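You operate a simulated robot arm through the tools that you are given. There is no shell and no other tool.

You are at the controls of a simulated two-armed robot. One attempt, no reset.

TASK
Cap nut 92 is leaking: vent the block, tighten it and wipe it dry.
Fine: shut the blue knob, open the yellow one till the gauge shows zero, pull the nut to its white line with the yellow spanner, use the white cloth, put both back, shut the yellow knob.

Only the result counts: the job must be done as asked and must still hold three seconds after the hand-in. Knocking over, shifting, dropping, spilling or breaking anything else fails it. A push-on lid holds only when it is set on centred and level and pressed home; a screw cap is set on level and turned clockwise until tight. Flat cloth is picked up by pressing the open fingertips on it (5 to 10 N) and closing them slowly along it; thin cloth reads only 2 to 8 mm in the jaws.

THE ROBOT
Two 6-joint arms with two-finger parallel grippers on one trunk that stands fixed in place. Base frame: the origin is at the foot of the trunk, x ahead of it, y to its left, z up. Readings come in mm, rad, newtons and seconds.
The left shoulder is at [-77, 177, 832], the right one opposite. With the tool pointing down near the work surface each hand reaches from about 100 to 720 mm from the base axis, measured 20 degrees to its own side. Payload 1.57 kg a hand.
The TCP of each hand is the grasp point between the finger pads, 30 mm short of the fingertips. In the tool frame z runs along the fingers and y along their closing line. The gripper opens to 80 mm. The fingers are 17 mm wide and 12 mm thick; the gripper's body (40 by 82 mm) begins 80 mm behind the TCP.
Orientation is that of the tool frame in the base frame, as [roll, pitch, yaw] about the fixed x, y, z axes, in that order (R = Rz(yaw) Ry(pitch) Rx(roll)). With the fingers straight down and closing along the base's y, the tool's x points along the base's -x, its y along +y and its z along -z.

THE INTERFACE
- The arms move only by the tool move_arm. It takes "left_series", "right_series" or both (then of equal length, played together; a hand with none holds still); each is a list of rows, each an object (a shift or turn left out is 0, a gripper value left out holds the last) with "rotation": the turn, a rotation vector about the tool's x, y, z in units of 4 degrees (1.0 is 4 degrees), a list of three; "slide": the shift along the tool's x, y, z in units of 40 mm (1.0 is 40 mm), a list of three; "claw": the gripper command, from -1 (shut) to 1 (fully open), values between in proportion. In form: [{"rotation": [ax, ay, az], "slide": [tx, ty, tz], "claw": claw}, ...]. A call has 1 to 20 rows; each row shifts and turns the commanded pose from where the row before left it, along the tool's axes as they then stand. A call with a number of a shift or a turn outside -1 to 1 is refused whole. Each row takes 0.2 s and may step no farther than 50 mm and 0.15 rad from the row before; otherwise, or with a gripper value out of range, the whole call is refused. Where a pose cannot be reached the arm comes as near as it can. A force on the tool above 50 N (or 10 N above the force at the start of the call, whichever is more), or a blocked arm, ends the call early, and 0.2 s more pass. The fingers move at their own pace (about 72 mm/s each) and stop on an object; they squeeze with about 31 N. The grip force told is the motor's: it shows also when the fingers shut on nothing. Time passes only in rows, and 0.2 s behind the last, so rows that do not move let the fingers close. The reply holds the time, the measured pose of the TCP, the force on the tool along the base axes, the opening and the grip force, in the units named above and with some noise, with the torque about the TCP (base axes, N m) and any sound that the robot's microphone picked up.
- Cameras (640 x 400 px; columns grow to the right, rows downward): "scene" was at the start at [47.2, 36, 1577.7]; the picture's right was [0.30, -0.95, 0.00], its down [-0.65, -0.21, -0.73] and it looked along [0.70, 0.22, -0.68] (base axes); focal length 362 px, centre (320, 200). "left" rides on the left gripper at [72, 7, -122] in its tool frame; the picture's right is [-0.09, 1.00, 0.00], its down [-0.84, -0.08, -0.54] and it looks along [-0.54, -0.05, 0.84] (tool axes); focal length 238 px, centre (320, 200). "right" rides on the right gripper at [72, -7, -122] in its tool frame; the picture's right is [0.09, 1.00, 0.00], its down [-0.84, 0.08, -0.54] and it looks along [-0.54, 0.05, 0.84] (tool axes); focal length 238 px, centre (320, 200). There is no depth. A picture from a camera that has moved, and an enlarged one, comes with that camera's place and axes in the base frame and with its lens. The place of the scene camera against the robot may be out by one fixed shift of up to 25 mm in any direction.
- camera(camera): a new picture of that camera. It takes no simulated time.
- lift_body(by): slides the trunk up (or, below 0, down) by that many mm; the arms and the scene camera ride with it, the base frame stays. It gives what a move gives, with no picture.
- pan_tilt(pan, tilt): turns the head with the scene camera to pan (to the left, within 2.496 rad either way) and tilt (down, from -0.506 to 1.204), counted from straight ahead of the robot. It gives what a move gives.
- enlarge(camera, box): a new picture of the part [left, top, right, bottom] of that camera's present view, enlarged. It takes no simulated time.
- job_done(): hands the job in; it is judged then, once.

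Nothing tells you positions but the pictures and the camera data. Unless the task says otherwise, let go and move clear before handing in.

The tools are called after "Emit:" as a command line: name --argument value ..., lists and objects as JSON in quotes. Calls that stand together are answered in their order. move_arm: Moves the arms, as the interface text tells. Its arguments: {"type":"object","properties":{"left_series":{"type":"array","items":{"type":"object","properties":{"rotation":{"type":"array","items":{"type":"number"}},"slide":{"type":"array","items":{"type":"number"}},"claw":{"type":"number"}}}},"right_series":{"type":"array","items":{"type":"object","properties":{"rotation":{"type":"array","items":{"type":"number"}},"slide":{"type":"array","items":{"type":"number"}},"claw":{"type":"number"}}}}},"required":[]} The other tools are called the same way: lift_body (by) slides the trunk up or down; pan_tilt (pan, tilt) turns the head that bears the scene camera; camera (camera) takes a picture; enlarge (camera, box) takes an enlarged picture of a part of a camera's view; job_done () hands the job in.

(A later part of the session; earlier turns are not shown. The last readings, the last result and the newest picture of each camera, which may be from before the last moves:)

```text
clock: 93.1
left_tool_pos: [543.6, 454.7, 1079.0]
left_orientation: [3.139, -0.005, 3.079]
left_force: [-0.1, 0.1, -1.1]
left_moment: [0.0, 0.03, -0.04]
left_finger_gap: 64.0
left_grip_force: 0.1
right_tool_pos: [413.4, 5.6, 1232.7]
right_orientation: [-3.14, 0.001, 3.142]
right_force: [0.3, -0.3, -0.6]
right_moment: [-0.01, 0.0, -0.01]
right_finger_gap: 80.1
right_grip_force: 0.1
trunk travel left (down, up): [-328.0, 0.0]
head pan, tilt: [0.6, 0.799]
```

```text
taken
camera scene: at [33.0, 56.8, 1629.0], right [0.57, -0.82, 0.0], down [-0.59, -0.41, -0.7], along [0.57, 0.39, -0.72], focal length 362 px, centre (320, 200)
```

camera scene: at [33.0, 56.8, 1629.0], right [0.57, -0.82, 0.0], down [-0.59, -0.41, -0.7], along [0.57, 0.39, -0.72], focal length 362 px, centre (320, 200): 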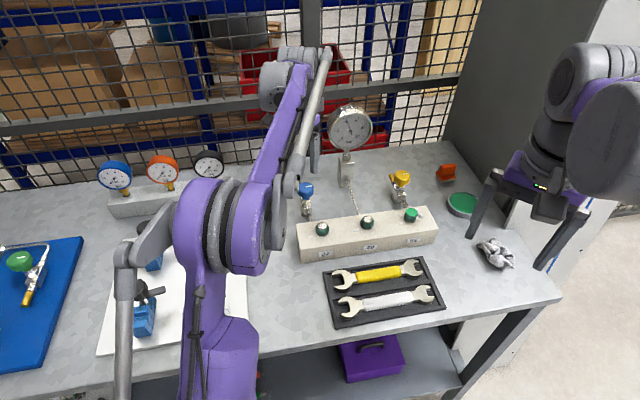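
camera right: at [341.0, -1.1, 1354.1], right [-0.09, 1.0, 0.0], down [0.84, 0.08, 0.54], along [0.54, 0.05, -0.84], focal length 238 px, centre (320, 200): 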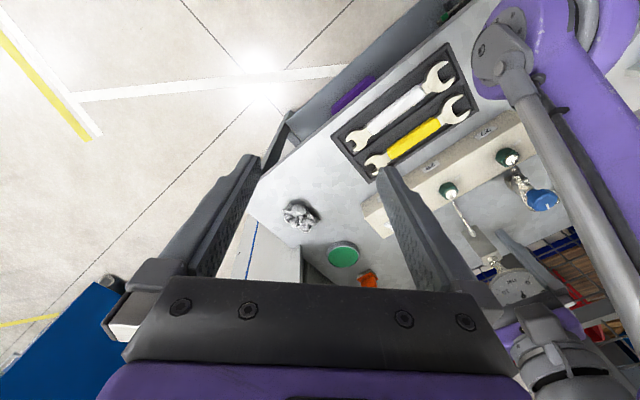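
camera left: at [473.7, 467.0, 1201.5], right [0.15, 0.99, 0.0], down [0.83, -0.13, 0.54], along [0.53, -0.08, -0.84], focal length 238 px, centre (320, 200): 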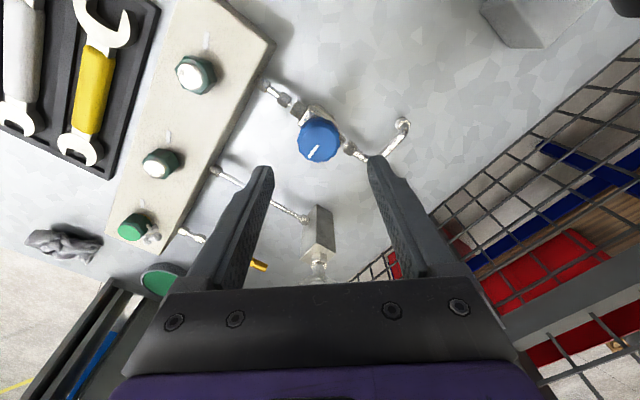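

Blue is shut and the pressure is falling on its own through the leak. Next is the yellow knob at about (740,269,956); I'll approach it low with the hand tilted about 12° outward so the arm stays off full stretch.

Emit:
move_arm --left_series '[{"slide": [-0.47, -0.94, 0.12]}, {"slide": [-0.47, -0.94, 0.12]}, {"slide": [-0.47, -0.94, 0.12]}, {"slide": [-0.47, -0.94, 0.12]}, {"slide": [-0.6, -0.2, 0.42]}, {"slide": [-0.6, -0.2, 0.42]}, {"slide": [-0.6, -0.2, 0.42]}, {"rotation": [0, 0, 1]}, {"rotation": [0, 0, 1]}, {"rotation": [0, 0, 1]}, {"rotation": [0, 0, 1]}, {"rotation": [0, 0, 1]}, {"rotation": [0, 0, 1]}, {"rotation": [0, -1, 0.6], "claw": 1}, {"rotation": [0, -1, 0]}, {"rotation": [0, -1, 0]}, {}]'

Emit:
camera --camera "left"

Emit:
camera --camera "scene"

```text
clock: 96.7
left_tool_pos: [679.7, 272.1, 1009.9]
left_orientation: [3.139, 0.208, 2.616]
left_force: [-0.7, 0.2, 0.9]
left_moment: [-0.01, 0.02, 0.0]
left_finger_gap: 80.1
left_grip_force: 0.0
right_tool_pos: [412.9, 6.2, 1232.3]
right_orientation: [3.14, 0.0, -3.141]
right_force: [0.2, 0.1, 0.2]
right_moment: [-0.02, 0.01, 0.0]
right_finger_gap: 80.1
right_grip_force: 0.1
trunk travel left (down, up): [-328.0, 0.0]
head pan, tilt: [0.6, 0.799]
```

```text
taken
camera left: at [602.1, 326.4, 1114.7], right [0.58, 0.82, 0.02], down [0.57, -0.42, 0.7], along [0.58, -0.39, -0.71], focal length 238 px, centre (320, 200)
```

left: 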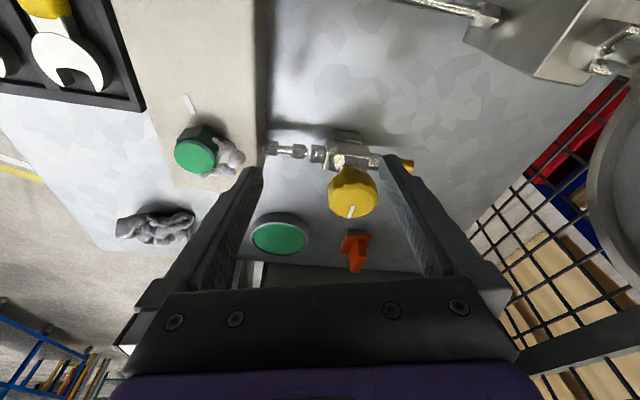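

```text
taken
camera scene: at [32.6, 56.4, 1629.0], right [0.57, -0.82, 0.0], down [-0.59, -0.41, -0.7], along [0.57, 0.39, -0.72], focal length 362 px, centre (320, 200)
```

scene: 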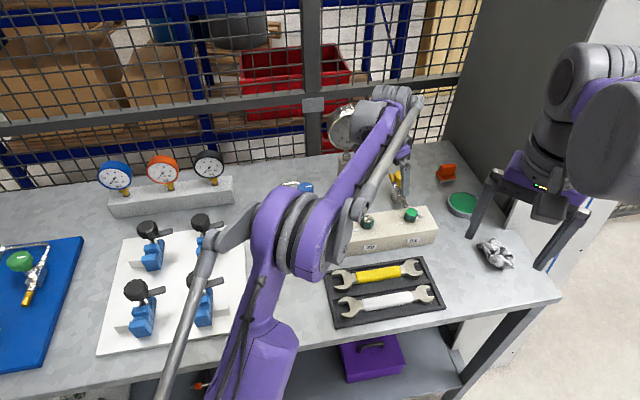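

Emit:
enlarge --camera "left" --box '[280, 130, 440, 250]'

```text
3.33 times, centred on (360, 190) of left
camera zoom: at [602.1, 326.4, 1114.7], right [0.58, 0.82, 0.02], down [0.57, -0.42, 0.7], along [0.58, -0.39, -0.71], focal length 794 px, centre (187, 233)
```

zoom: 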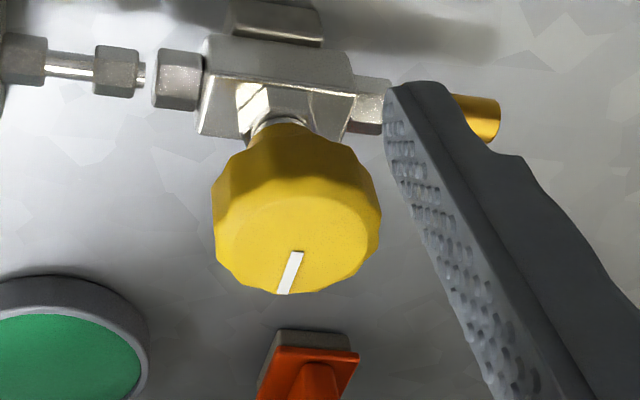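

Emit:
move_arm --left_series '[{"slide": [-0.632, 0.331, 0.133]}, {"slide": [-0.632, 0.331, 0.133]}, {}]'

Emit:
camera --camera "left"

Emit:
enlarge --camera "scene" --box '[320, 90, 480, 230]'

```text
clock: 97.5
left_tool_pos: [738.5, 269.9, 1010.2]
left_orientation: [3.141, 0.207, 2.617]
left_force: [0.3, 1.3, 0.2]
left_moment: [0.02, -0.02, 0.01]
left_finger_gap: 79.9
left_grip_force: 0.0
right_tool_pos: [412.3, 6.7, 1233.4]
right_orientation: [3.14, 0.001, 3.142]
right_force: [0.3, -0.7, -0.2]
right_moment: [0.01, -0.03, 0.02]
right_finger_gap: 79.9
right_grip_force: 0.0
trunk travel left (down, up): [-328.0, 0.0]
head pan, tilt: [0.6, 0.799]
```

```text
taken
camera left: at [659.3, 324.0, 1114.9], right [0.58, 0.82, 0.02], down [0.57, -0.42, 0.7], along [0.58, -0.39, -0.71], focal length 238 px, centre (320, 200)
```

left: 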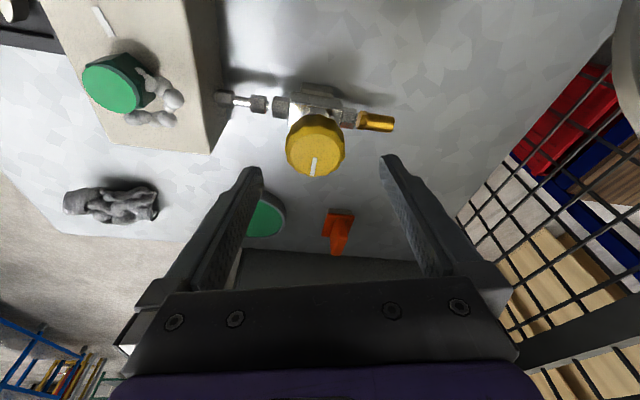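

```text
2.86 times, centred on (400, 160) of scene
camera zoom: at [31.3, 56.2, 1629.0], right [0.57, -0.82, 0.0], down [-0.59, -0.41, -0.7], along [0.58, 0.39, -0.72], focal length 1033 px, centre (91, 314)
```

zoom: 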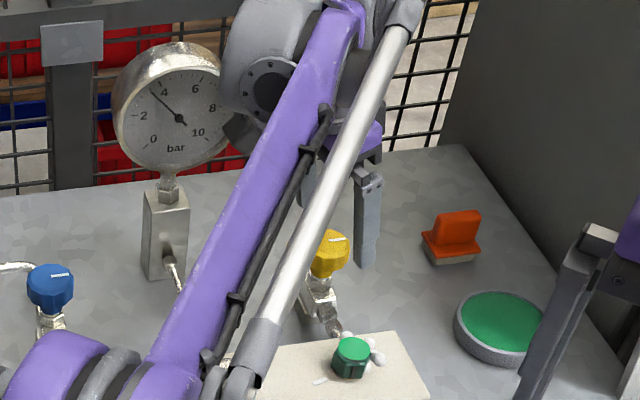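

Emit:
move_arm --left_series '[{"slide": [0.107, -0.02, 0.526]}, {"slide": [0.107, -0.02, 0.526]}, {"claw": 0.3}, {"claw": 0.2}, {}]'

Emit:
enlarge --camera "left" --box '[220, 110, 420, 260]'

```text
clock: 98.7
left_tool_pos: [738.9, 268.0, 966.6]
left_orientation: [3.141, 0.206, 2.618]
left_force: [-0.4, -0.1, 0.8]
left_moment: [0.01, 0.01, 0.0]
left_finger_gap: 48.1
left_grip_force: 0.1
right_tool_pos: [413.1, 5.8, 1232.5]
right_orientation: [-3.14, 0.0, 3.141]
right_force: [-0.1, -1.2, -0.9]
right_moment: [0.01, -0.04, 0.01]
right_finger_gap: 80.1
right_grip_force: 0.0
trunk travel left (down, up): [-328.0, 0.0]
head pan, tilt: [0.6, 0.799]
```

```text
2.67 times, centred on (320, 185) of left
camera zoom: at [659.8, 322.3, 1071.8], right [0.58, 0.82, 0.02], down [0.57, -0.42, 0.7], along [0.58, -0.39, -0.71], focal length 636 px, centre (320, 240)
```

zoom: 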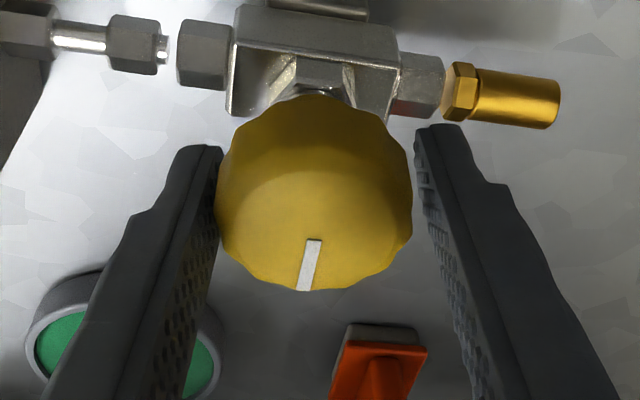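

Emit:
move_arm --left_series '[{"slide": [0, -0.03, 0]}, {"claw": -1}, {}, {}]'

```text
clock: 99.7
left_tool_pos: [738.8, 267.2, 967.2]
left_orientation: [3.139, 0.207, 2.619]
left_force: [2.5, 1.9, 0.8]
left_moment: [0.1, -0.05, -0.03]
left_finger_gap: 41.5
left_grip_force: 45.2
right_tool_pos: [415.1, 5.2, 1233.2]
right_orientation: [-3.141, -0.001, -3.141]
right_force: [0.8, 0.2, 0.3]
right_moment: [0.0, 0.0, 0.0]
right_finger_gap: 79.7
right_grip_force: 0.0
trunk travel left (down, up): [-328.0, 0.0]
head pan, tilt: [0.6, 0.799]
```

Nicely centred on the yellow knob. I now turn it anticlockwise about the vertical axis in steps.

Emit:
move_arm --left_series '[{"rotation": [-0.208, 0, -0.978]}, {"rotation": [-0.208, 0, -0.978]}, {"rotation": [-0.208, 0, -0.978]}, {"rotation": [-0.208, 0, -0.978]}, {"rotation": [-0.208, 0, -0.978]}, {"rotation": [-0.208, 0, -0.978]}]'

Emit:
enlarge --camera "scene" --box '[320, 90, 480, 230]'

```text
clock: 101.1
left_tool_pos: [738.4, 267.7, 967.4]
left_orientation: [3.137, 0.207, 3.038]
left_force: [17.4, 11.2, 11.7]
left_moment: [0.29, 0.77, -0.1]
left_finger_gap: 41.3
left_grip_force: 45.0
right_tool_pos: [413.3, 6.9, 1233.2]
right_orientation: [3.141, 0.0, 3.14]
right_force: [0.0, -0.1, -1.0]
right_moment: [-0.02, 0.0, -0.02]
right_finger_gap: 79.9
right_grip_force: 0.1
trunk travel left (down, up): [-328.0, 0.0]
head pan, tilt: [0.6, 0.799]
```

```text
2.86 times, centred on (400, 160) of scene
camera zoom: at [33.6, 57.6, 1629.1], right [0.57, -0.82, 0.0], down [-0.59, -0.41, -0.7], along [0.57, 0.39, -0.72], focal length 1033 px, centre (91, 314)
```

zoom: 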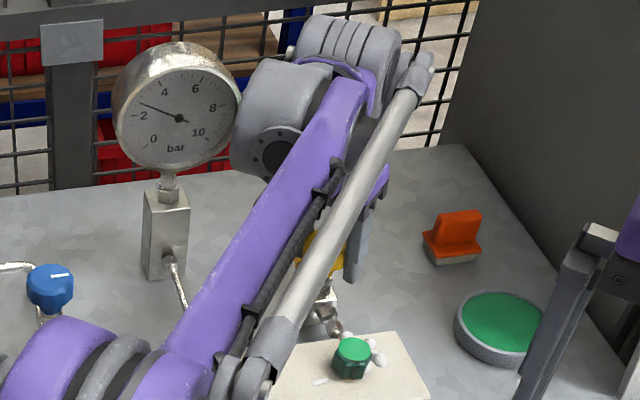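

Emit:
move_arm --left_series '[{"slide": [-0.05, 0.03, -0.015]}, {"rotation": [-0.208, 0, -0.978]}, {"rotation": [-0.208, 0, -0.978]}, {"rotation": [-0.208, 0, -0.978]}, {"rotation": [-0.208, 0, -0.978]}, {"rotation": [-0.208, 0, -0.978]}, {"rotation": [-0.208, 0, -0.978]}]'

Emit:
enlarge --camera "scene" --box '[320, 90, 480, 230]'

Emit:
enlarge --camera "left" --box '[220, 110, 420, 260]'

```text
clock: 102.7
left_tool_pos: [739.0, 269.6, 967.6]
left_orientation: [3.137, 0.207, -2.83]
left_force: [-9.0, 12.8, -11.4]
left_moment: [0.09, 0.75, -0.12]
left_finger_gap: 41.4
left_grip_force: 44.8
right_tool_pos: [411.5, 7.4, 1232.4]
right_orientation: [-3.141, 0.0, -3.14]
right_force: [0.7, 0.6, 0.6]
right_moment: [-0.02, 0.01, -0.01]
right_finger_gap: 80.1
right_grip_force: 0.1
trunk travel left (down, up): [-328.0, 0.0]
head pan, tilt: [0.6, 0.799]
```

```text
2.86 times, centred on (400, 160) of scene
camera zoom: at [32.4, 59.0, 1628.8], right [0.57, -0.82, 0.0], down [-0.59, -0.41, -0.7], along [0.57, 0.39, -0.72], focal length 1033 px, centre (91, 314)
```

zoom: 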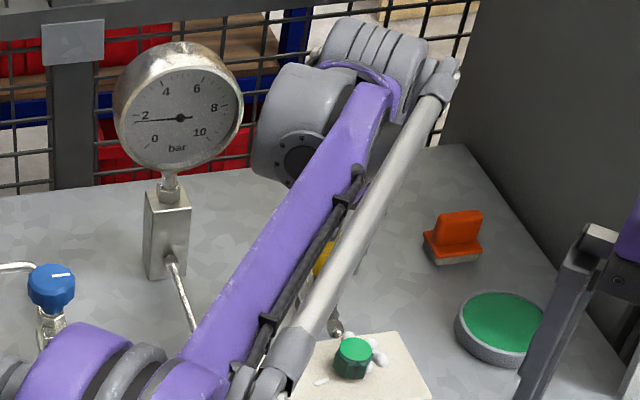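

```text
2.67 times, centred on (320, 185) of left
camera zoom: at [646.8, 247.4, 1071.8], right [-0.22, 0.97, 0.02], down [0.7, 0.14, 0.7], along [0.68, 0.17, -0.71], focal length 636 px, centre (320, 240)
```

zoom: 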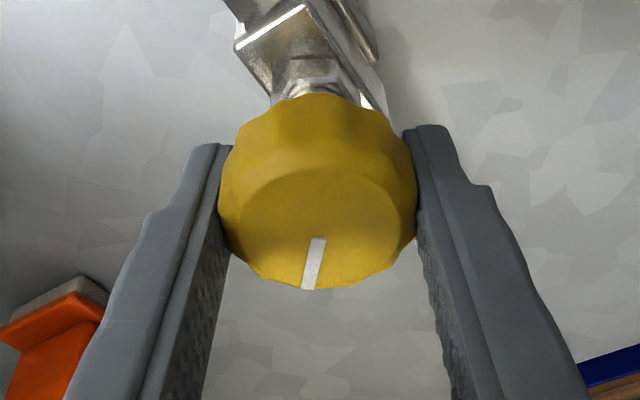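

Emit:
move_arm --left_series '[{"rotation": [-0.208, 0, -0.978]}, {"rotation": [-0.208, 0, -0.978]}, {"rotation": [-0.208, 0, -0.978]}, {"rotation": [-0.208, 0, -0.978]}, {"rotation": [-0.208, 0, -0.978]}, {"rotation": [-0.208, 0, -0.978]}]'

Emit:
enlarge --camera "scene" --box '[320, 90, 480, 230]'

Emit:
enlarge --camera "left" --box '[220, 110, 420, 260]'

```text
clock: 104.1
left_tool_pos: [737.6, 271.5, 966.3]
left_orientation: [3.138, 0.208, -2.406]
left_force: [-19.9, 19.4, -19.5]
left_moment: [0.18, 0.21, -0.17]
left_finger_gap: 41.3
left_grip_force: 45.2
right_tool_pos: [412.9, 9.4, 1233.0]
right_orientation: [-3.138, 0.0, -3.141]
right_force: [-0.5, -0.3, -0.1]
right_moment: [0.02, 0.01, 0.0]
right_finger_gap: 79.8
right_grip_force: 0.1
trunk travel left (down, up): [-328.0, 0.0]
head pan, tilt: [0.6, 0.799]
```

```text
2.86 times, centred on (400, 160) of scene
camera zoom: at [31.7, 60.5, 1628.8], right [0.57, -0.82, 0.0], down [-0.59, -0.41, -0.7], along [0.58, 0.39, -0.72], focal length 1033 px, centre (91, 314)
```

zoom: 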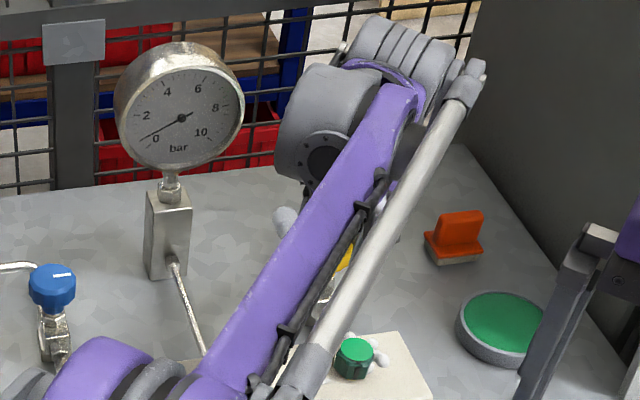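

```text
2.67 times, centred on (320, 185) of left
camera zoom: at [663.6, 212.9, 1071.7], right [-0.6, 0.8, 0.02], down [0.58, 0.41, 0.7], along [0.55, 0.43, -0.71], focal length 636 px, centre (320, 240)
```

zoom: 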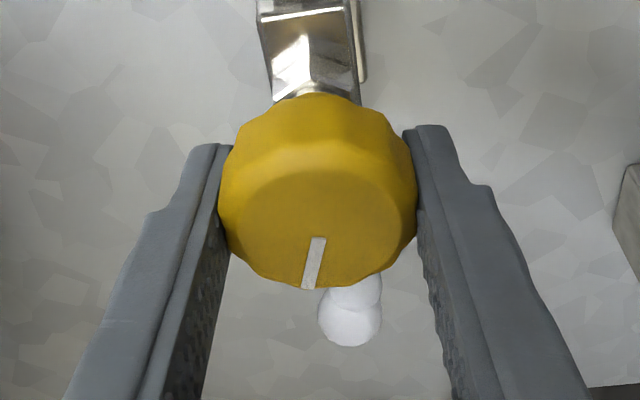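

Emit:
move_arm --left_series '[{"slide": [0.011, 0.07, 0.036]}, {"rotation": [-0.208, 0, -0.978]}, {"rotation": [-0.208, 0, -0.978]}, {"rotation": [-0.208, 0, -0.978]}, {}]'

Emit:
enlarge --camera "scene" --box '[320, 90, 480, 230]'

Emit:
enlarge --camera "left" --box '[220, 110, 420, 260]'

```text
clock: 105.3
left_tool_pos: [738.8, 270.9, 968.9]
left_orientation: [3.141, 0.212, -2.198]
left_force: [-1.8, 16.7, 4.6]
left_moment: [-0.32, 0.45, 0.02]
left_finger_gap: 41.3
left_grip_force: 45.0
right_tool_pos: [413.3, 8.4, 1234.1]
right_orientation: [-3.141, 0.001, -3.141]
right_force: [0.1, -0.1, -0.6]
right_moment: [0.01, 0.02, 0.0]
right_finger_gap: 80.0
right_grip_force: 0.1
trunk travel left (down, up): [-328.0, 0.0]
head pan, tilt: [0.6, 0.799]
```

```text
2.86 times, centred on (400, 160) of scene
camera zoom: at [31.5, 59.0, 1629.1], right [0.57, -0.82, 0.0], down [-0.59, -0.41, -0.7], along [0.58, 0.39, -0.72], focal length 1033 px, centre (91, 314)
```

zoom: 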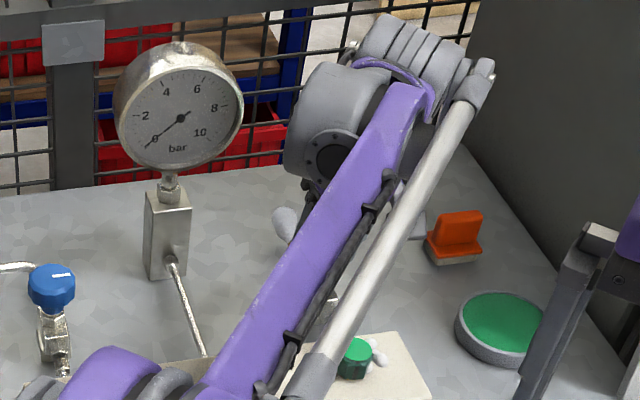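

```text
2.67 times, centred on (320, 185) of left
camera zoom: at [676.4, 199.0, 1071.5], right [-0.75, 0.66, 0.02], down [0.48, 0.52, 0.7], along [0.45, 0.54, -0.71], focal length 636 px, centre (320, 240)
```

zoom: 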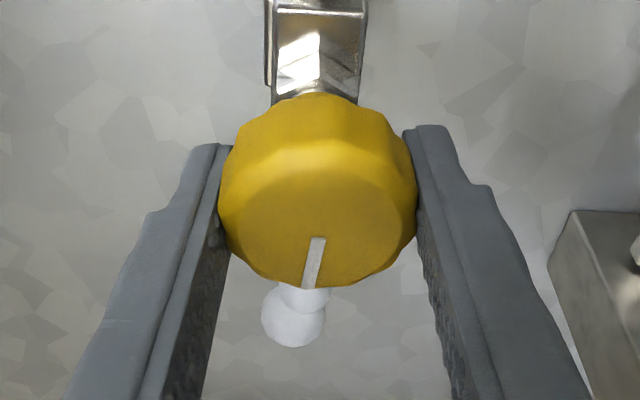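

The gauge is practically at zero with the yellow knob open. I release it and back the left hand out upward and inward.

Emit:
move_arm --left_series '[{"claw": 0.8}, {"claw": 0.8}, {"slide": [0, 0, -0.6]}, {"slide": [0.1, 0.12, -0.6]}, {"slide": [0.57, 0.81, -0.12]}, {"slide": [0.57, 0.81, -0.12]}, {}]'

Emit:
enlarge --camera "scene" --box '[320, 90, 480, 230]'

Emit:
camera --camera "left"

```text
clock: 106.9
left_tool_pos: [644.5, 261.1, 1012.9]
left_orientation: [3.139, 0.21, -2.201]
left_force: [0.1, 0.2, -0.5]
left_moment: [-0.01, 0.01, 0.0]
left_finger_gap: 72.3
left_grip_force: 0.1
right_tool_pos: [414.4, 5.8, 1234.2]
right_orientation: [-3.141, 0.0, -3.141]
right_force: [0.4, -0.1, 0.7]
right_moment: [0.0, -0.02, -0.01]
right_finger_gap: 80.1
right_grip_force: 0.0
trunk travel left (down, up): [-328.0, 0.0]
head pan, tilt: [0.6, 0.799]
```

```text
2.86 times, centred on (400, 160) of scene
camera zoom: at [33.3, 56.6, 1629.0], right [0.57, -0.82, 0.0], down [-0.59, -0.41, -0.7], along [0.57, 0.39, -0.72], focal length 1033 px, centre (91, 314)
```

zoom: 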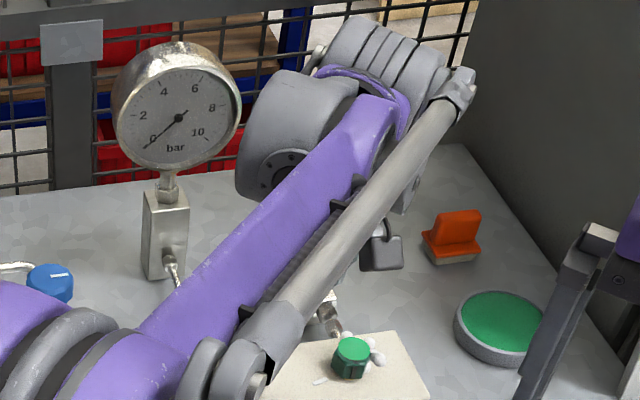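

```text
taken
camera left: at [583.2, 188.1, 1117.0], right [-0.75, 0.66, 0.02], down [0.48, 0.52, 0.7], along [0.45, 0.54, -0.71], focal length 238 px, centre (320, 200)
```

left: 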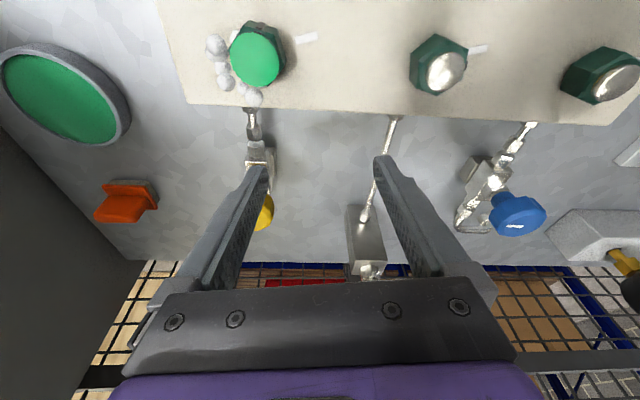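

The gauge reads zero. Now I look closely at the nuts and their white lines.

Emit:
enlarge --camera "left" --box '[200, 0, 340, 110]'

Emit:
enlarge --camera "left" --box '[390, 10, 640, 130]'

Emit:
enlarge --camera "scene" --box '[385, 190, 445, 250]'

Emit:
enlarge --camera "right" --box '[320, 40, 560, 240]'

```text
3.64 times, centred on (270, 55) of left
camera zoom: at [583.2, 188.1, 1117.0], right [-0.75, 0.66, 0.02], down [0.48, 0.52, 0.7], along [0.45, 0.54, -0.71], focal length 867 px, centre (502, 727)
```

zoom: 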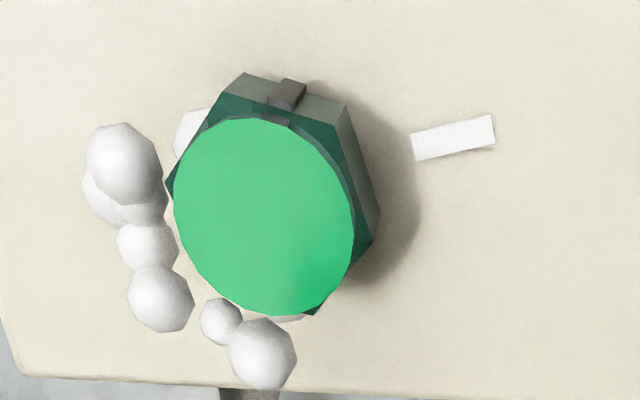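

```text
2.56 times, centred on (515, 70) of left
camera zoom: at [583.2, 188.1, 1117.0], right [-0.75, 0.66, 0.02], down [0.48, 0.52, 0.7], along [0.45, 0.54, -0.71], focal length 610 px, centre (-179, 533)
```

zoom: 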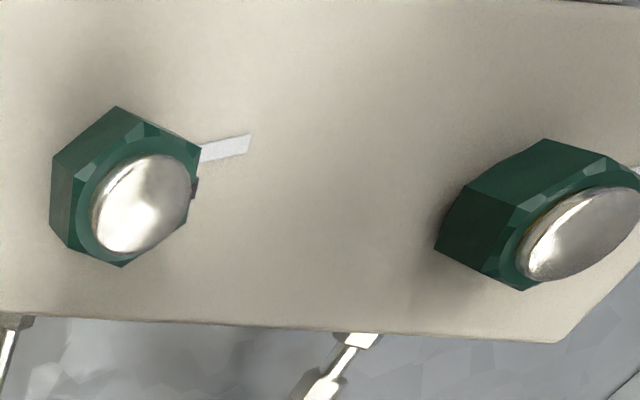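

```text
6.67 times, centred on (415, 220) of scene
camera zoom: at [33.3, 56.6, 1629.0], right [0.57, -0.82, 0.0], down [-0.59, -0.41, -0.7], along [0.57, 0.39, -0.72], focal length 2411 px, centre (-313, 67)
```

zoom: 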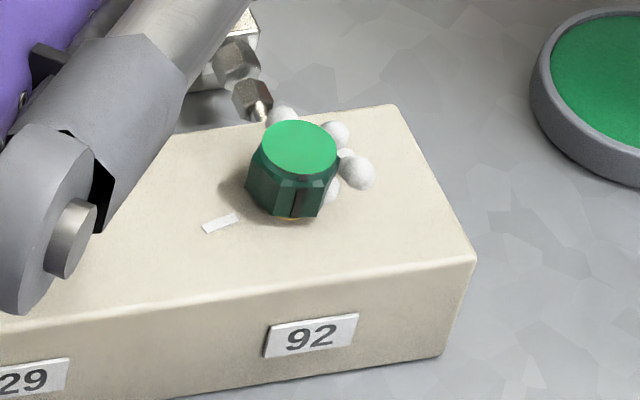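

```text
2.00 times, centred on (440, 140) of right
camera zoom: at [342.4, -1.0, 1353.9], right [-0.09, 1.0, 0.0], down [0.84, 0.08, 0.54], along [0.54, 0.05, -0.84], focal length 477 px, centre (80, 320)
```

zoom: 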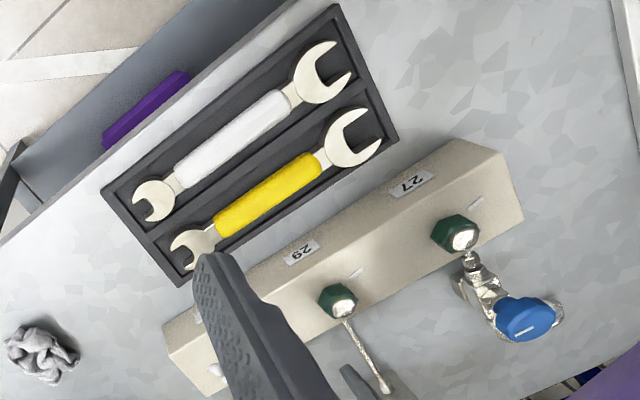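

Nut 92's dark mark sits roughly 50–65° clockwise-short of its white line; on nuts 27 and 29 the mark faces the line. I'll park the left hand out of the way and bring the right camera over the tray to measure the spanners.

Emit:
move_arm --left_series '[{"slide": [-0.233, 0.9, -0.334]}, {"slide": [-0.233, 0.9, -0.334]}, {"slide": [-0.233, 0.9, -0.334]}, {"slide": [-0.233, 0.9, -0.334]}, {"slide": [-0.233, 0.9, -0.334]}, {"slide": [-0.233, 0.9, -0.334]}, {"slide": [-0.233, 0.9, -0.334]}, {"slide": [-0.233, 0.9, -0.334]}, {"slide": [-0.233, 0.9, -0.334]}, {"slide": [-0.233, 0.9, -0.334]}, {"slide": [-0.233, 0.9, -0.334]}]'

Emit:
move_arm --right_series '[{"slide": [0.078, 0.575, 0.72]}, {"slide": [0.078, 0.575, 0.72]}, {"slide": [0.078, 0.575, 0.72]}, {"slide": [0.078, 0.575, 0.72]}, {"slide": [0.078, 0.575, 0.72]}, {"slide": [0.078, 0.575, 0.72]}, {"slide": [0.078, 0.575, 0.72]}, {"slide": [0.078, 0.575, 0.72]}, {}]'

Emit:
camera --camera "right"

Emit:
camera --camera "scene"

```text
clock: 109.3
left_tool_pos: [363.9, 552.9, 1179.1]
left_orientation: [3.14, 0.211, -2.202]
left_force: [0.9, -0.1, 1.1]
left_moment: [0.01, 0.02, 0.02]
left_finger_gap: 72.1
left_grip_force: 0.1
right_tool_pos: [413.3, 6.4, 1232.9]
right_orientation: [-3.141, 0.0, -3.141]
right_force: [-0.6, -0.3, 0.2]
right_moment: [-0.04, -0.03, 0.0]
right_finger_gap: 80.0
right_grip_force: 0.0
trunk travel left (down, up): [-328.0, 0.0]
head pan, tilt: [0.6, 0.799]
```

```text
clock: 111.3
left_tool_pos: [365.2, 552.2, 1179.0]
left_orientation: [3.138, 0.211, -2.2]
left_force: [0.3, -0.2, 0.7]
left_moment: [0.04, -0.01, 0.01]
left_finger_gap: 72.0
left_grip_force: 0.1
right_tool_pos: [389.9, 189.0, 1002.0]
right_orientation: [3.14, 0.001, -3.141]
right_force: [0.6, 0.9, -0.6]
right_moment: [0.03, -0.02, 0.0]
right_finger_gap: 80.0
right_grip_force: 0.1
trunk travel left (down, up): [-328.0, 0.0]
head pan, tilt: [0.6, 0.799]
```

```text
taken
camera right: at [317.5, 182.1, 1123.7], right [-0.09, 1.0, 0.0], down [0.84, 0.08, 0.54], along [0.54, 0.05, -0.84], focal length 238 px, centre (320, 200)
```

right: 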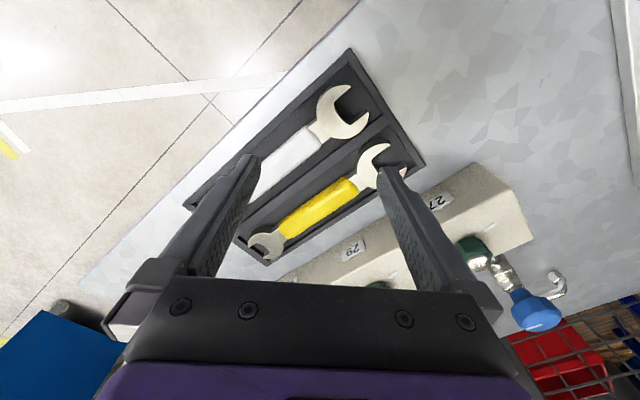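

```text
taken
camera scene: at [32.0, 55.8, 1629.0], right [0.57, -0.82, 0.0], down [-0.59, -0.41, -0.7], along [0.58, 0.39, -0.72], focal length 362 px, centre (320, 200)
```

scene: 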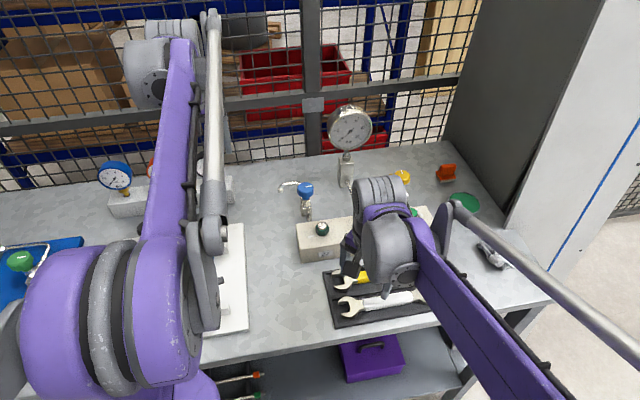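

Emit:
move_arm --right_series '[{"slide": [-0.8, 0, 0], "rotation": [0, 0, 1]}, {"slide": [-0.8, 0, 0], "rotation": [0, 0, 1]}, {"slide": [-0.8, 0, 0], "rotation": [0, 0, 1]}, {"rotation": [0, 0, 1]}, {"rotation": [0, 0, 1]}, {"rotation": [0, 0, 1]}, {"rotation": [0, 0, 1]}, {"rotation": [0, 0, 1]}, {"rotation": [0, 0, 1]}, {"rotation": [0, 0, 1]}, {"rotation": [0, 0, 0.67]}, {}]'

Emit:
camera --camera "right"

```text
clock: 113.9
left_tool_pos: [365.0, 552.5, 1179.5]
left_orientation: [3.138, 0.212, -2.201]
left_force: [-0.4, 0.3, -0.1]
left_moment: [0.04, -0.02, 0.0]
left_finger_gap: 72.2
left_grip_force: 0.0
right_tool_pos: [484.4, 183.4, 1002.6]
right_orientation: [3.141, 0.0, 2.397]
right_force: [0.0, 0.3, 0.7]
right_moment: [0.03, 0.01, 0.02]
right_finger_gap: 80.3
right_grip_force: 0.1
trunk travel left (down, up): [-328.0, 0.0]
head pan, tilt: [0.6, 0.799]
```

```text
taken
camera right: at [426.8, 227.0, 1124.0], right [0.61, 0.79, 0.0], down [0.67, -0.51, 0.54], along [0.43, -0.33, -0.84], focal length 238 px, centre (320, 200)
```

right: 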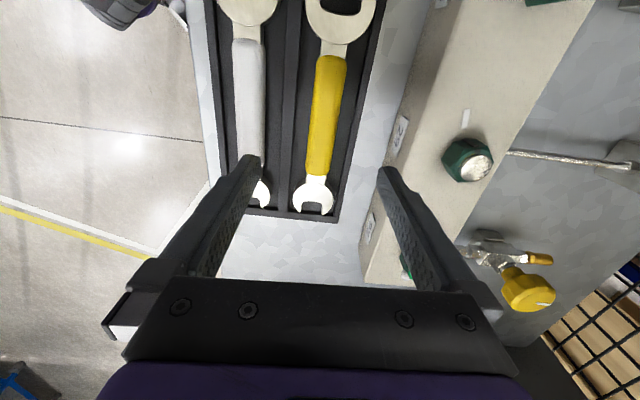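

Emit:
enlarge --camera "right" --box '[270, 140, 380, 230]'

Emit:
enlarge --camera "right" --box '[190, 0, 400, 130]'

Emit:
enlarge --camera "right" --box '[380, 60, 560, 300]'

```text
4.44 times, centred on (325, 185) of right
camera zoom: at [426.8, 227.0, 1124.0], right [0.61, 0.79, 0.0], down [0.67, -0.51, 0.54], along [0.43, -0.33, -0.84], focal length 1059 px, centre (298, 267)
```

zoom: 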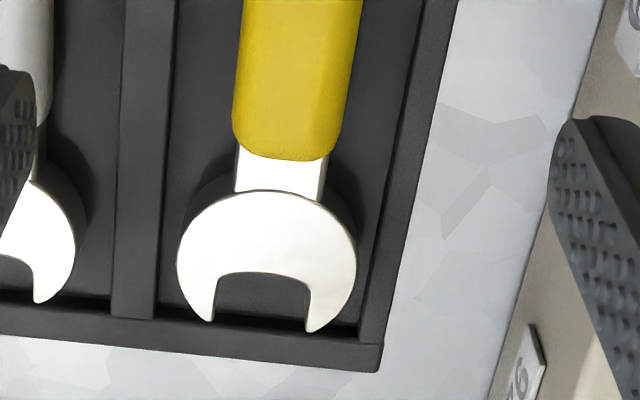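

```text
3.05 times, centred on (295, 65) of right
camera zoom: at [426.8, 227.0, 1124.0], right [0.61, 0.79, 0.0], down [0.67, -0.51, 0.54], along [0.43, -0.33, -0.84], focal length 726 px, centre (396, 611)
```

zoom: 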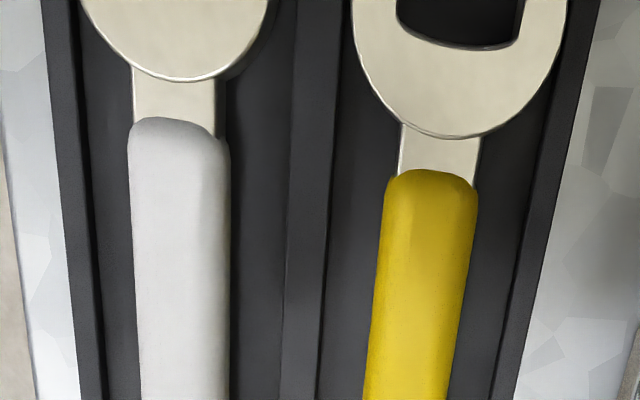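

```text
1.67 times, centred on (470, 180) of right
camera zoom: at [426.8, 227.0, 1124.0], right [0.61, 0.79, 0.0], down [0.67, -0.51, 0.54], along [0.43, -0.33, -0.84], focal length 397 px, centre (70, 233)
```

zoom: 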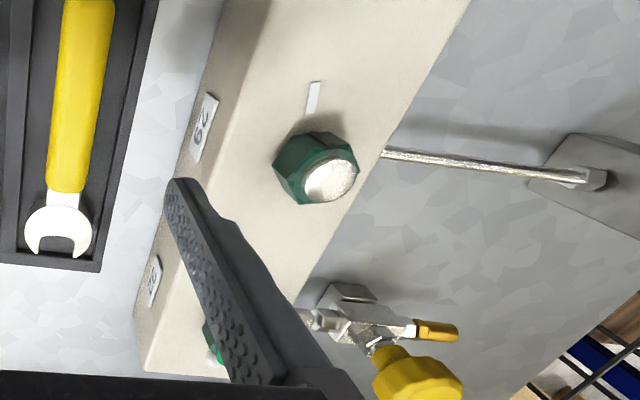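

Emit:
move_arm --right_series '[{"slide": [1, 0, 0]}, {"slide": [1, 0, 0]}, {}]'

Emit:
camera --camera "right"

Emit:
enlarge --camera "right" --box '[260, 60, 420, 260]'

```text
clock: 114.7
left_tool_pos: [365.2, 552.0, 1178.9]
left_orientation: [3.138, 0.211, -2.2]
left_force: [0.5, -0.4, -0.1]
left_moment: [0.03, 0.01, -0.01]
left_finger_gap: 72.1
left_grip_force: 0.0
right_tool_pos: [426.8, 238.7, 1001.0]
right_orientation: [-3.141, 0.001, 2.398]
right_force: [0.8, 0.2, 0.0]
right_moment: [0.02, 0.0, 0.01]
right_finger_gap: 80.3
right_grip_force: 0.0
trunk travel left (down, up): [-328.0, 0.0]
head pan, tilt: [0.6, 0.799]
```

```text
taken
camera right: at [369.7, 281.1, 1122.8], right [0.61, 0.79, 0.0], down [0.67, -0.51, 0.54], along [0.43, -0.33, -0.84], focal length 238 px, centre (320, 200)
```

right: 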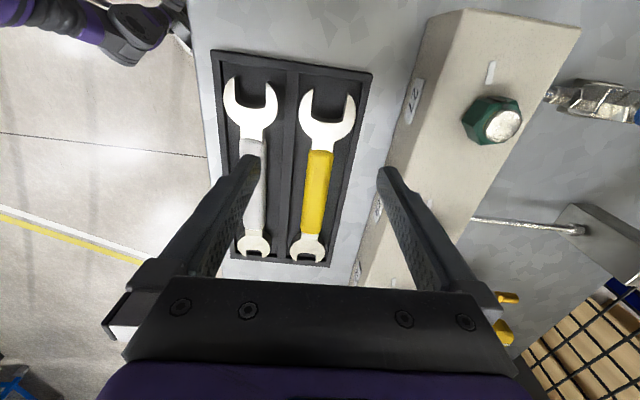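

```text
2.00 times, centred on (340, 160) of right
camera zoom: at [369.7, 281.1, 1122.8], right [0.61, 0.79, 0.0], down [0.67, -0.51, 0.54], along [0.43, -0.33, -0.84], focal length 477 px, centre (280, 280)
```

zoom: 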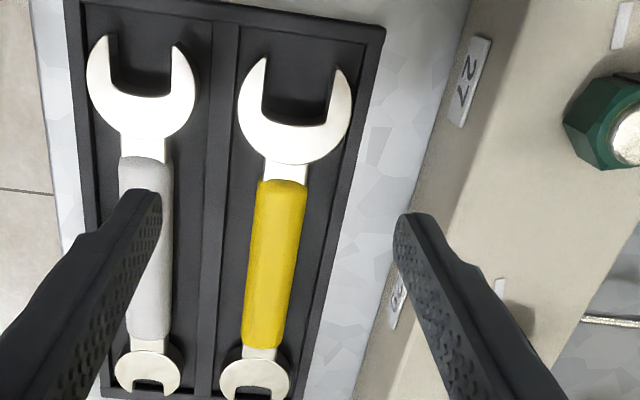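

The big end of the yellow spanner (≈32 mm jaw) suits the nut (≈30 mm across flats); nut 92 is at about (634.5,194.5), top z≈962, with its mark near azimuth 214° and the white line near 154°, i.e. 60° clockwise. I'll turn the right hand round so its camera looks along the spanner toward the big jaw.

Emit:
move_arm --right_series '[{"slide": [-0.77, 0.018, 0]}, {"slide": [-0.77, 0.018, 0]}, {"slide": [-0.77, 0.018, 0]}, {"rotation": [0, 0, -1]}, {"rotation": [0, 0, -1]}, {"rotation": [0, 0, -1]}, {"rotation": [0, 0, -1]}, {"rotation": [0, 0, -1]}, {"rotation": [0, 0, -1]}, {"rotation": [0, 0, -1]}, {"rotation": [0, 0, -1]}, {"rotation": [0, 0, -1]}, {"rotation": [0, 0, -1]}, {"rotation": [0, 0, -1]}, {"rotation": [0, 0, -1]}, {"rotation": [0, 0, -1]}, {"rotation": [0, 0, -1]}, {"rotation": [0, 0, -1]}, {"rotation": [0, 0, -1]}, {"rotation": [0, 0, -1]}]'

Emit:
move_arm --right_series '[{"rotation": [0, 0, -1]}, {"rotation": [0, 0, -1]}, {"rotation": [0, 0, -1]}, {"rotation": [0, 0, -1]}, {"rotation": [0, 0, -1]}, {"rotation": [0, 0, -1]}, {"rotation": [0, 0, -1]}, {"rotation": [0, 0, -1]}, {"rotation": [0, 0, -1]}, {"rotation": [0, 0, -1]}, {"rotation": [0, 0, -1]}, {"rotation": [0, 0, -1]}, {"rotation": [0, 0, -1]}, {"rotation": [0, 0, -1]}, {"rotation": [0, 0, -1]}, {"rotation": [0, 0, -1]}, {"rotation": [0, 0, -1]}, {"rotation": [0, 0, -1]}, {"rotation": [0, 0, -1]}, {"rotation": [0, 0, -1]}]'

Emit:
move_arm --right_series '[{"rotation": [0, 0, -1]}, {"rotation": [0, 0, -1]}, {"rotation": [0, 0, -1]}, {"rotation": [0, 0, -1]}, {"rotation": [0, 0, -1]}, {"rotation": [0, 0, -1]}, {"rotation": [0, 0, -1]}, {"rotation": [0, 0, -1]}, {}]'

Emit:
camera --camera "right"

Emit:
camera --camera "scene"

```text
clock: 118.9
left_tool_pos: [365.2, 552.6, 1179.4]
left_orientation: [3.139, 0.21, -2.2]
left_force: [0.1, -0.1, -0.6]
left_moment: [0.02, 0.02, 0.01]
left_finger_gap: 72.0
left_grip_force: 0.0
right_tool_pos: [495.0, 177.3, 1002.6]
right_orientation: [-3.141, 0.0, -2.7]
right_force: [-0.2, 0.2, 0.5]
right_moment: [0.0, 0.02, -0.02]
right_finger_gap: 80.1
right_grip_force: 0.0
trunk travel left (down, up): [-328.0, 0.0]
head pan, tilt: [0.6, 0.799]
```

```text
clock: 123.1
left_tool_pos: [365.2, 552.9, 1179.3]
left_orientation: [3.139, 0.211, -2.2]
left_force: [0.4, -0.5, 0.3]
left_moment: [0.0, 0.02, -0.01]
left_finger_gap: 72.1
left_grip_force: 0.1
right_tool_pos: [494.2, 177.1, 1003.1]
right_orientation: [3.141, 0.001, -1.302]
right_force: [0.2, 1.1, 0.6]
right_moment: [-0.02, 0.01, 0.01]
right_finger_gap: 79.8
right_grip_force: 0.0
trunk travel left (down, up): [-328.0, 0.0]
head pan, tilt: [0.6, 0.799]
```

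```text
clock: 125.1
left_tool_pos: [364.8, 552.7, 1178.3]
left_orientation: [3.138, 0.212, -2.2]
left_force: [0.2, -0.4, 0.6]
left_moment: [-0.01, 0.02, 0.02]
left_finger_gap: 71.9
left_grip_force: 0.1
right_tool_pos: [494.7, 174.9, 1003.0]
right_orientation: [3.141, 0.001, -0.743]
right_force: [0.0, 0.4, -0.5]
right_moment: [0.0, 0.03, -0.02]
right_finger_gap: 80.1
right_grip_force: 0.2
trunk travel left (down, up): [-328.0, 0.0]
head pan, tilt: [0.6, 0.799]
```

```text
taken
camera right: at [551.7, 131.7, 1123.4], right [-0.61, -0.8, 0.0], down [-0.67, 0.51, 0.54], along [-0.43, 0.33, -0.84], focal length 238 px, centre (320, 200)
```

right: 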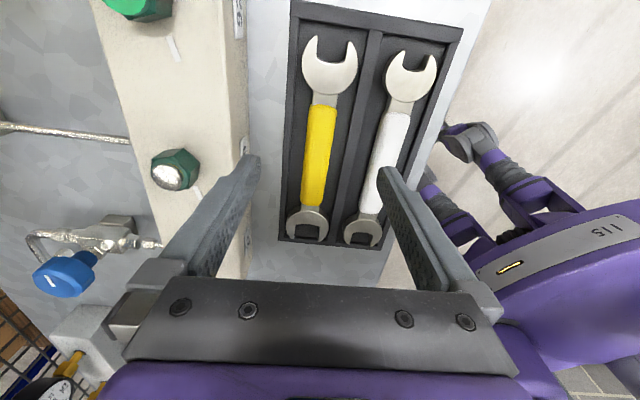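

```text
taken
camera scene: at [32.3, 56.5, 1629.0], right [0.57, -0.82, 0.0], down [-0.59, -0.41, -0.7], along [0.58, 0.39, -0.72], focal length 362 px, centre (320, 200)
```

scene: 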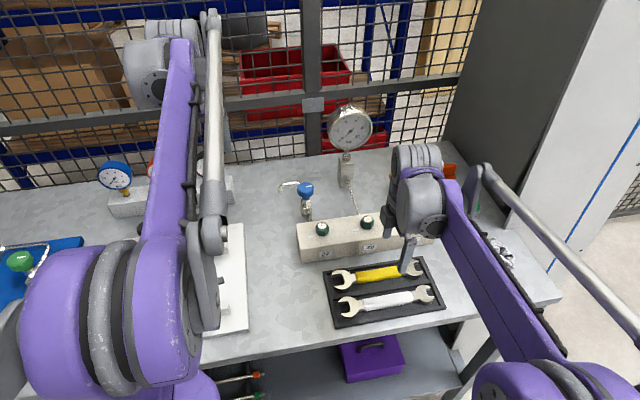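

Emit:
enlarge --camera "right" --box '[260, 60, 400, 250]'

```text
2.11 times, centred on (330, 155) of right
camera zoom: at [551.7, 131.7, 1123.4], right [-0.61, -0.8, 0.0], down [-0.67, 0.51, 0.54], along [-0.43, 0.33, -0.84], focal length 502 px, centre (299, 295)
```

zoom: 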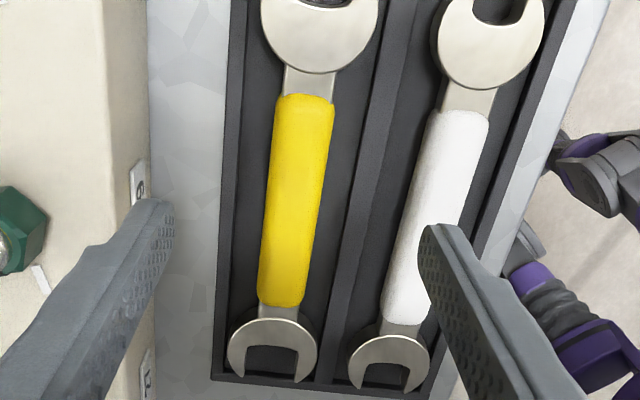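

The right hand now sits over the sleeve, aligned. I descend part way with the fingers narrowed to 40 mm and look again.

Emit:
move_arm --right_series '[{"rotation": [0, 0, 0.35], "claw": 0.0}, {"slide": [0, 0, 0.8]}, {"slide": [0, 0, 0.8]}, {}]'

Emit:
camera --camera "right"

Emit:
enlarge --camera "right" --box '[240, 100, 400, 250]'

```text
clock: 126.1
left_tool_pos: [364.4, 553.0, 1179.9]
left_orientation: [3.14, 0.21, -2.2]
left_force: [0.0, -0.6, 0.0]
left_moment: [0.01, -0.02, -0.02]
left_finger_gap: 72.1
left_grip_force: 0.1
right_tool_pos: [494.5, 175.0, 936.5]
right_orientation: [3.141, 0.001, -0.769]
right_force: [0.4, 0.5, -1.1]
right_moment: [0.0, -0.01, 0.0]
right_finger_gap: 40.1
right_grip_force: 0.0
trunk travel left (down, up): [-328.0, 0.0]
head pan, tilt: [0.6, 0.799]
```

```text
taken
camera right: at [550.7, 130.5, 1058.0], right [-0.63, -0.78, 0.0], down [-0.66, 0.53, 0.54], along [-0.42, 0.34, -0.84], focal length 238 px, centre (320, 200)
```

right: 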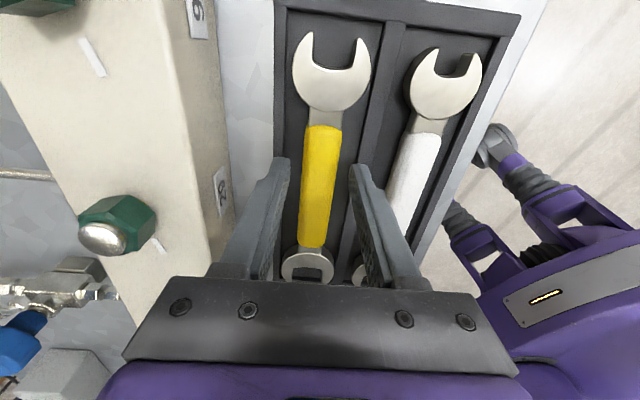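

```text
2.67 times, centred on (320, 175) of right
camera zoom: at [550.7, 130.5, 1058.0], right [-0.63, -0.78, 0.0], down [-0.66, 0.53, 0.54], along [-0.42, 0.34, -0.84], focal length 636 px, centre (320, 267)
```

zoom: 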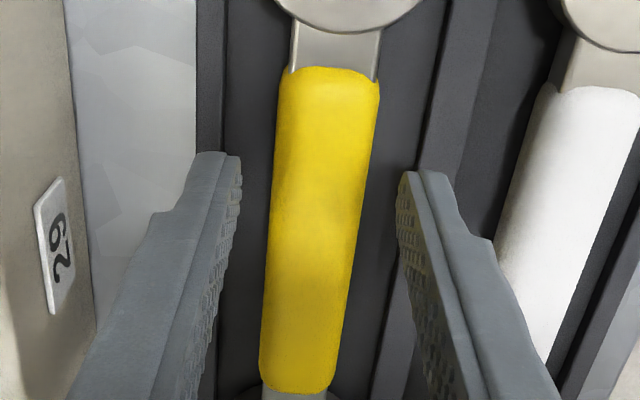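

Emit:
move_arm --right_series '[{"claw": -0.24}, {"slide": [0, 0, 0.1]}, {"slide": [0, 0, 0.1]}, {}]'

Emit:
enlarge --camera "right" --box '[240, 100, 400, 250]'

```text
clock: 127.1
left_tool_pos: [364.1, 552.3, 1178.8]
left_orientation: [3.138, 0.211, -2.201]
left_force: [-0.5, 0.3, -0.2]
left_moment: [0.03, -0.01, 0.0]
left_finger_gap: 71.8
left_grip_force: 0.1
right_tool_pos: [495.1, 176.6, 929.5]
right_orientation: [3.141, 0.001, -0.768]
right_force: [-0.6, -1.0, 0.4]
right_moment: [0.01, 0.01, -0.02]
right_finger_gap: 30.5
right_grip_force: 0.1
trunk travel left (down, up): [-328.0, 0.0]
head pan, tilt: [0.6, 0.799]
```

```text
2.67 times, centred on (320, 175) of right
camera zoom: at [550.9, 130.9, 1050.3], right [-0.63, -0.78, 0.0], down [-0.66, 0.53, 0.54], along [-0.42, 0.34, -0.84], focal length 636 px, centre (320, 267)
```

zoom: 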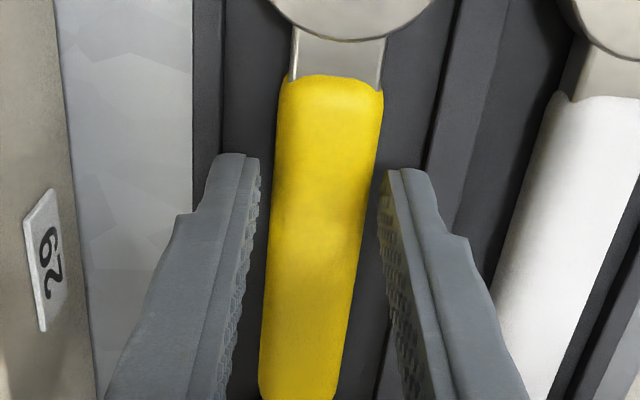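

Emit:
move_arm --right_series '[{"slide": [0, 0, 0.075]}, {"slide": [0, 0, 0.075]}, {"slide": [0, 0, 0.075]}, {}]'

Emit:
enlarge --camera "right" --box '[240, 100, 400, 250]'

```text
clock: 128.1
left_tool_pos: [365.5, 552.1, 1179.4]
left_orientation: [3.138, 0.211, -2.2]
left_force: [0.0, 0.0, 0.3]
left_moment: [0.03, -0.01, 0.01]
left_finger_gap: 72.2
left_grip_force: 0.1
right_tool_pos: [493.8, 175.5, 920.5]
right_orientation: [-3.14, -0.001, -0.767]
right_force: [-0.6, -0.1, 0.2]
right_moment: [0.0, 0.01, -0.02]
right_finger_gap: 30.4
right_grip_force: 0.0
trunk travel left (down, up): [-328.0, 0.0]
head pan, tilt: [0.6, 0.799]
```

```text
2.67 times, centred on (320, 175) of right
camera zoom: at [550.5, 130.8, 1041.1], right [-0.63, -0.78, 0.0], down [-0.66, 0.53, 0.54], along [-0.42, 0.34, -0.84], focal length 636 px, centre (320, 267)
```

zoom: 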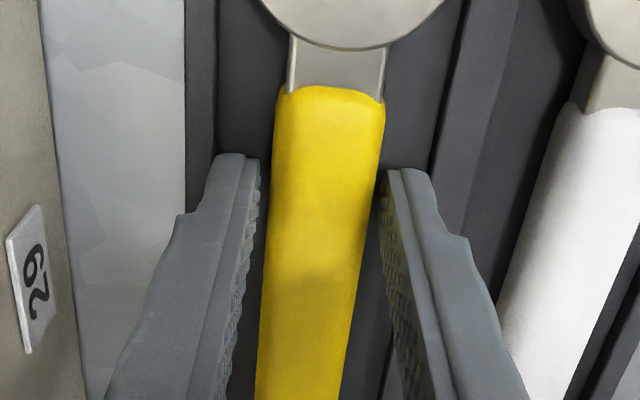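

Emit:
move_arm --right_series '[{"slide": [0, 0, 0.07]}, {"claw": -1}, {}, {}]'

Emit:
enlarge --camera "right" --box '[240, 100, 400, 250]'

```text
clock: 129.1
left_tool_pos: [364.4, 551.3, 1179.9]
left_orientation: [3.138, 0.212, -2.201]
left_force: [-0.2, 0.1, 0.9]
left_moment: [0.0, -0.01, -0.01]
left_finger_gap: 71.9
left_grip_force: 0.1
right_tool_pos: [493.4, 176.7, 918.1]
right_orientation: [3.141, 0.0, -0.768]
right_force: [2.0, 1.0, 4.0]
right_moment: [0.08, 0.01, -0.21]
right_finger_gap: 25.5
right_grip_force: 31.1
trunk travel left (down, up): [-328.0, 0.0]
head pan, tilt: [0.6, 0.799]
```

```text
2.67 times, centred on (320, 175) of right
camera zoom: at [550.2, 130.7, 1039.1], right [-0.63, -0.78, 0.0], down [-0.66, 0.53, 0.54], along [-0.42, 0.34, -0.84], focal length 636 px, centre (320, 267)
```

zoom: 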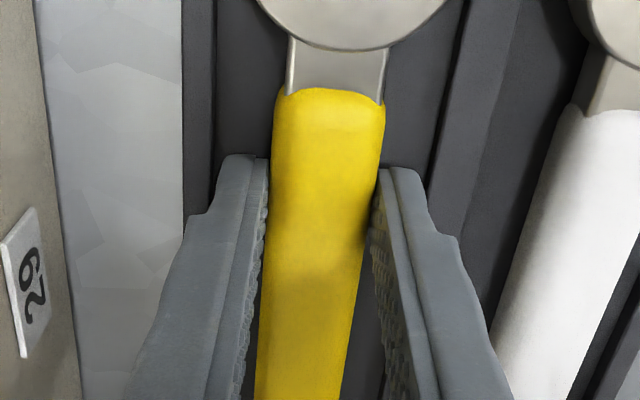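

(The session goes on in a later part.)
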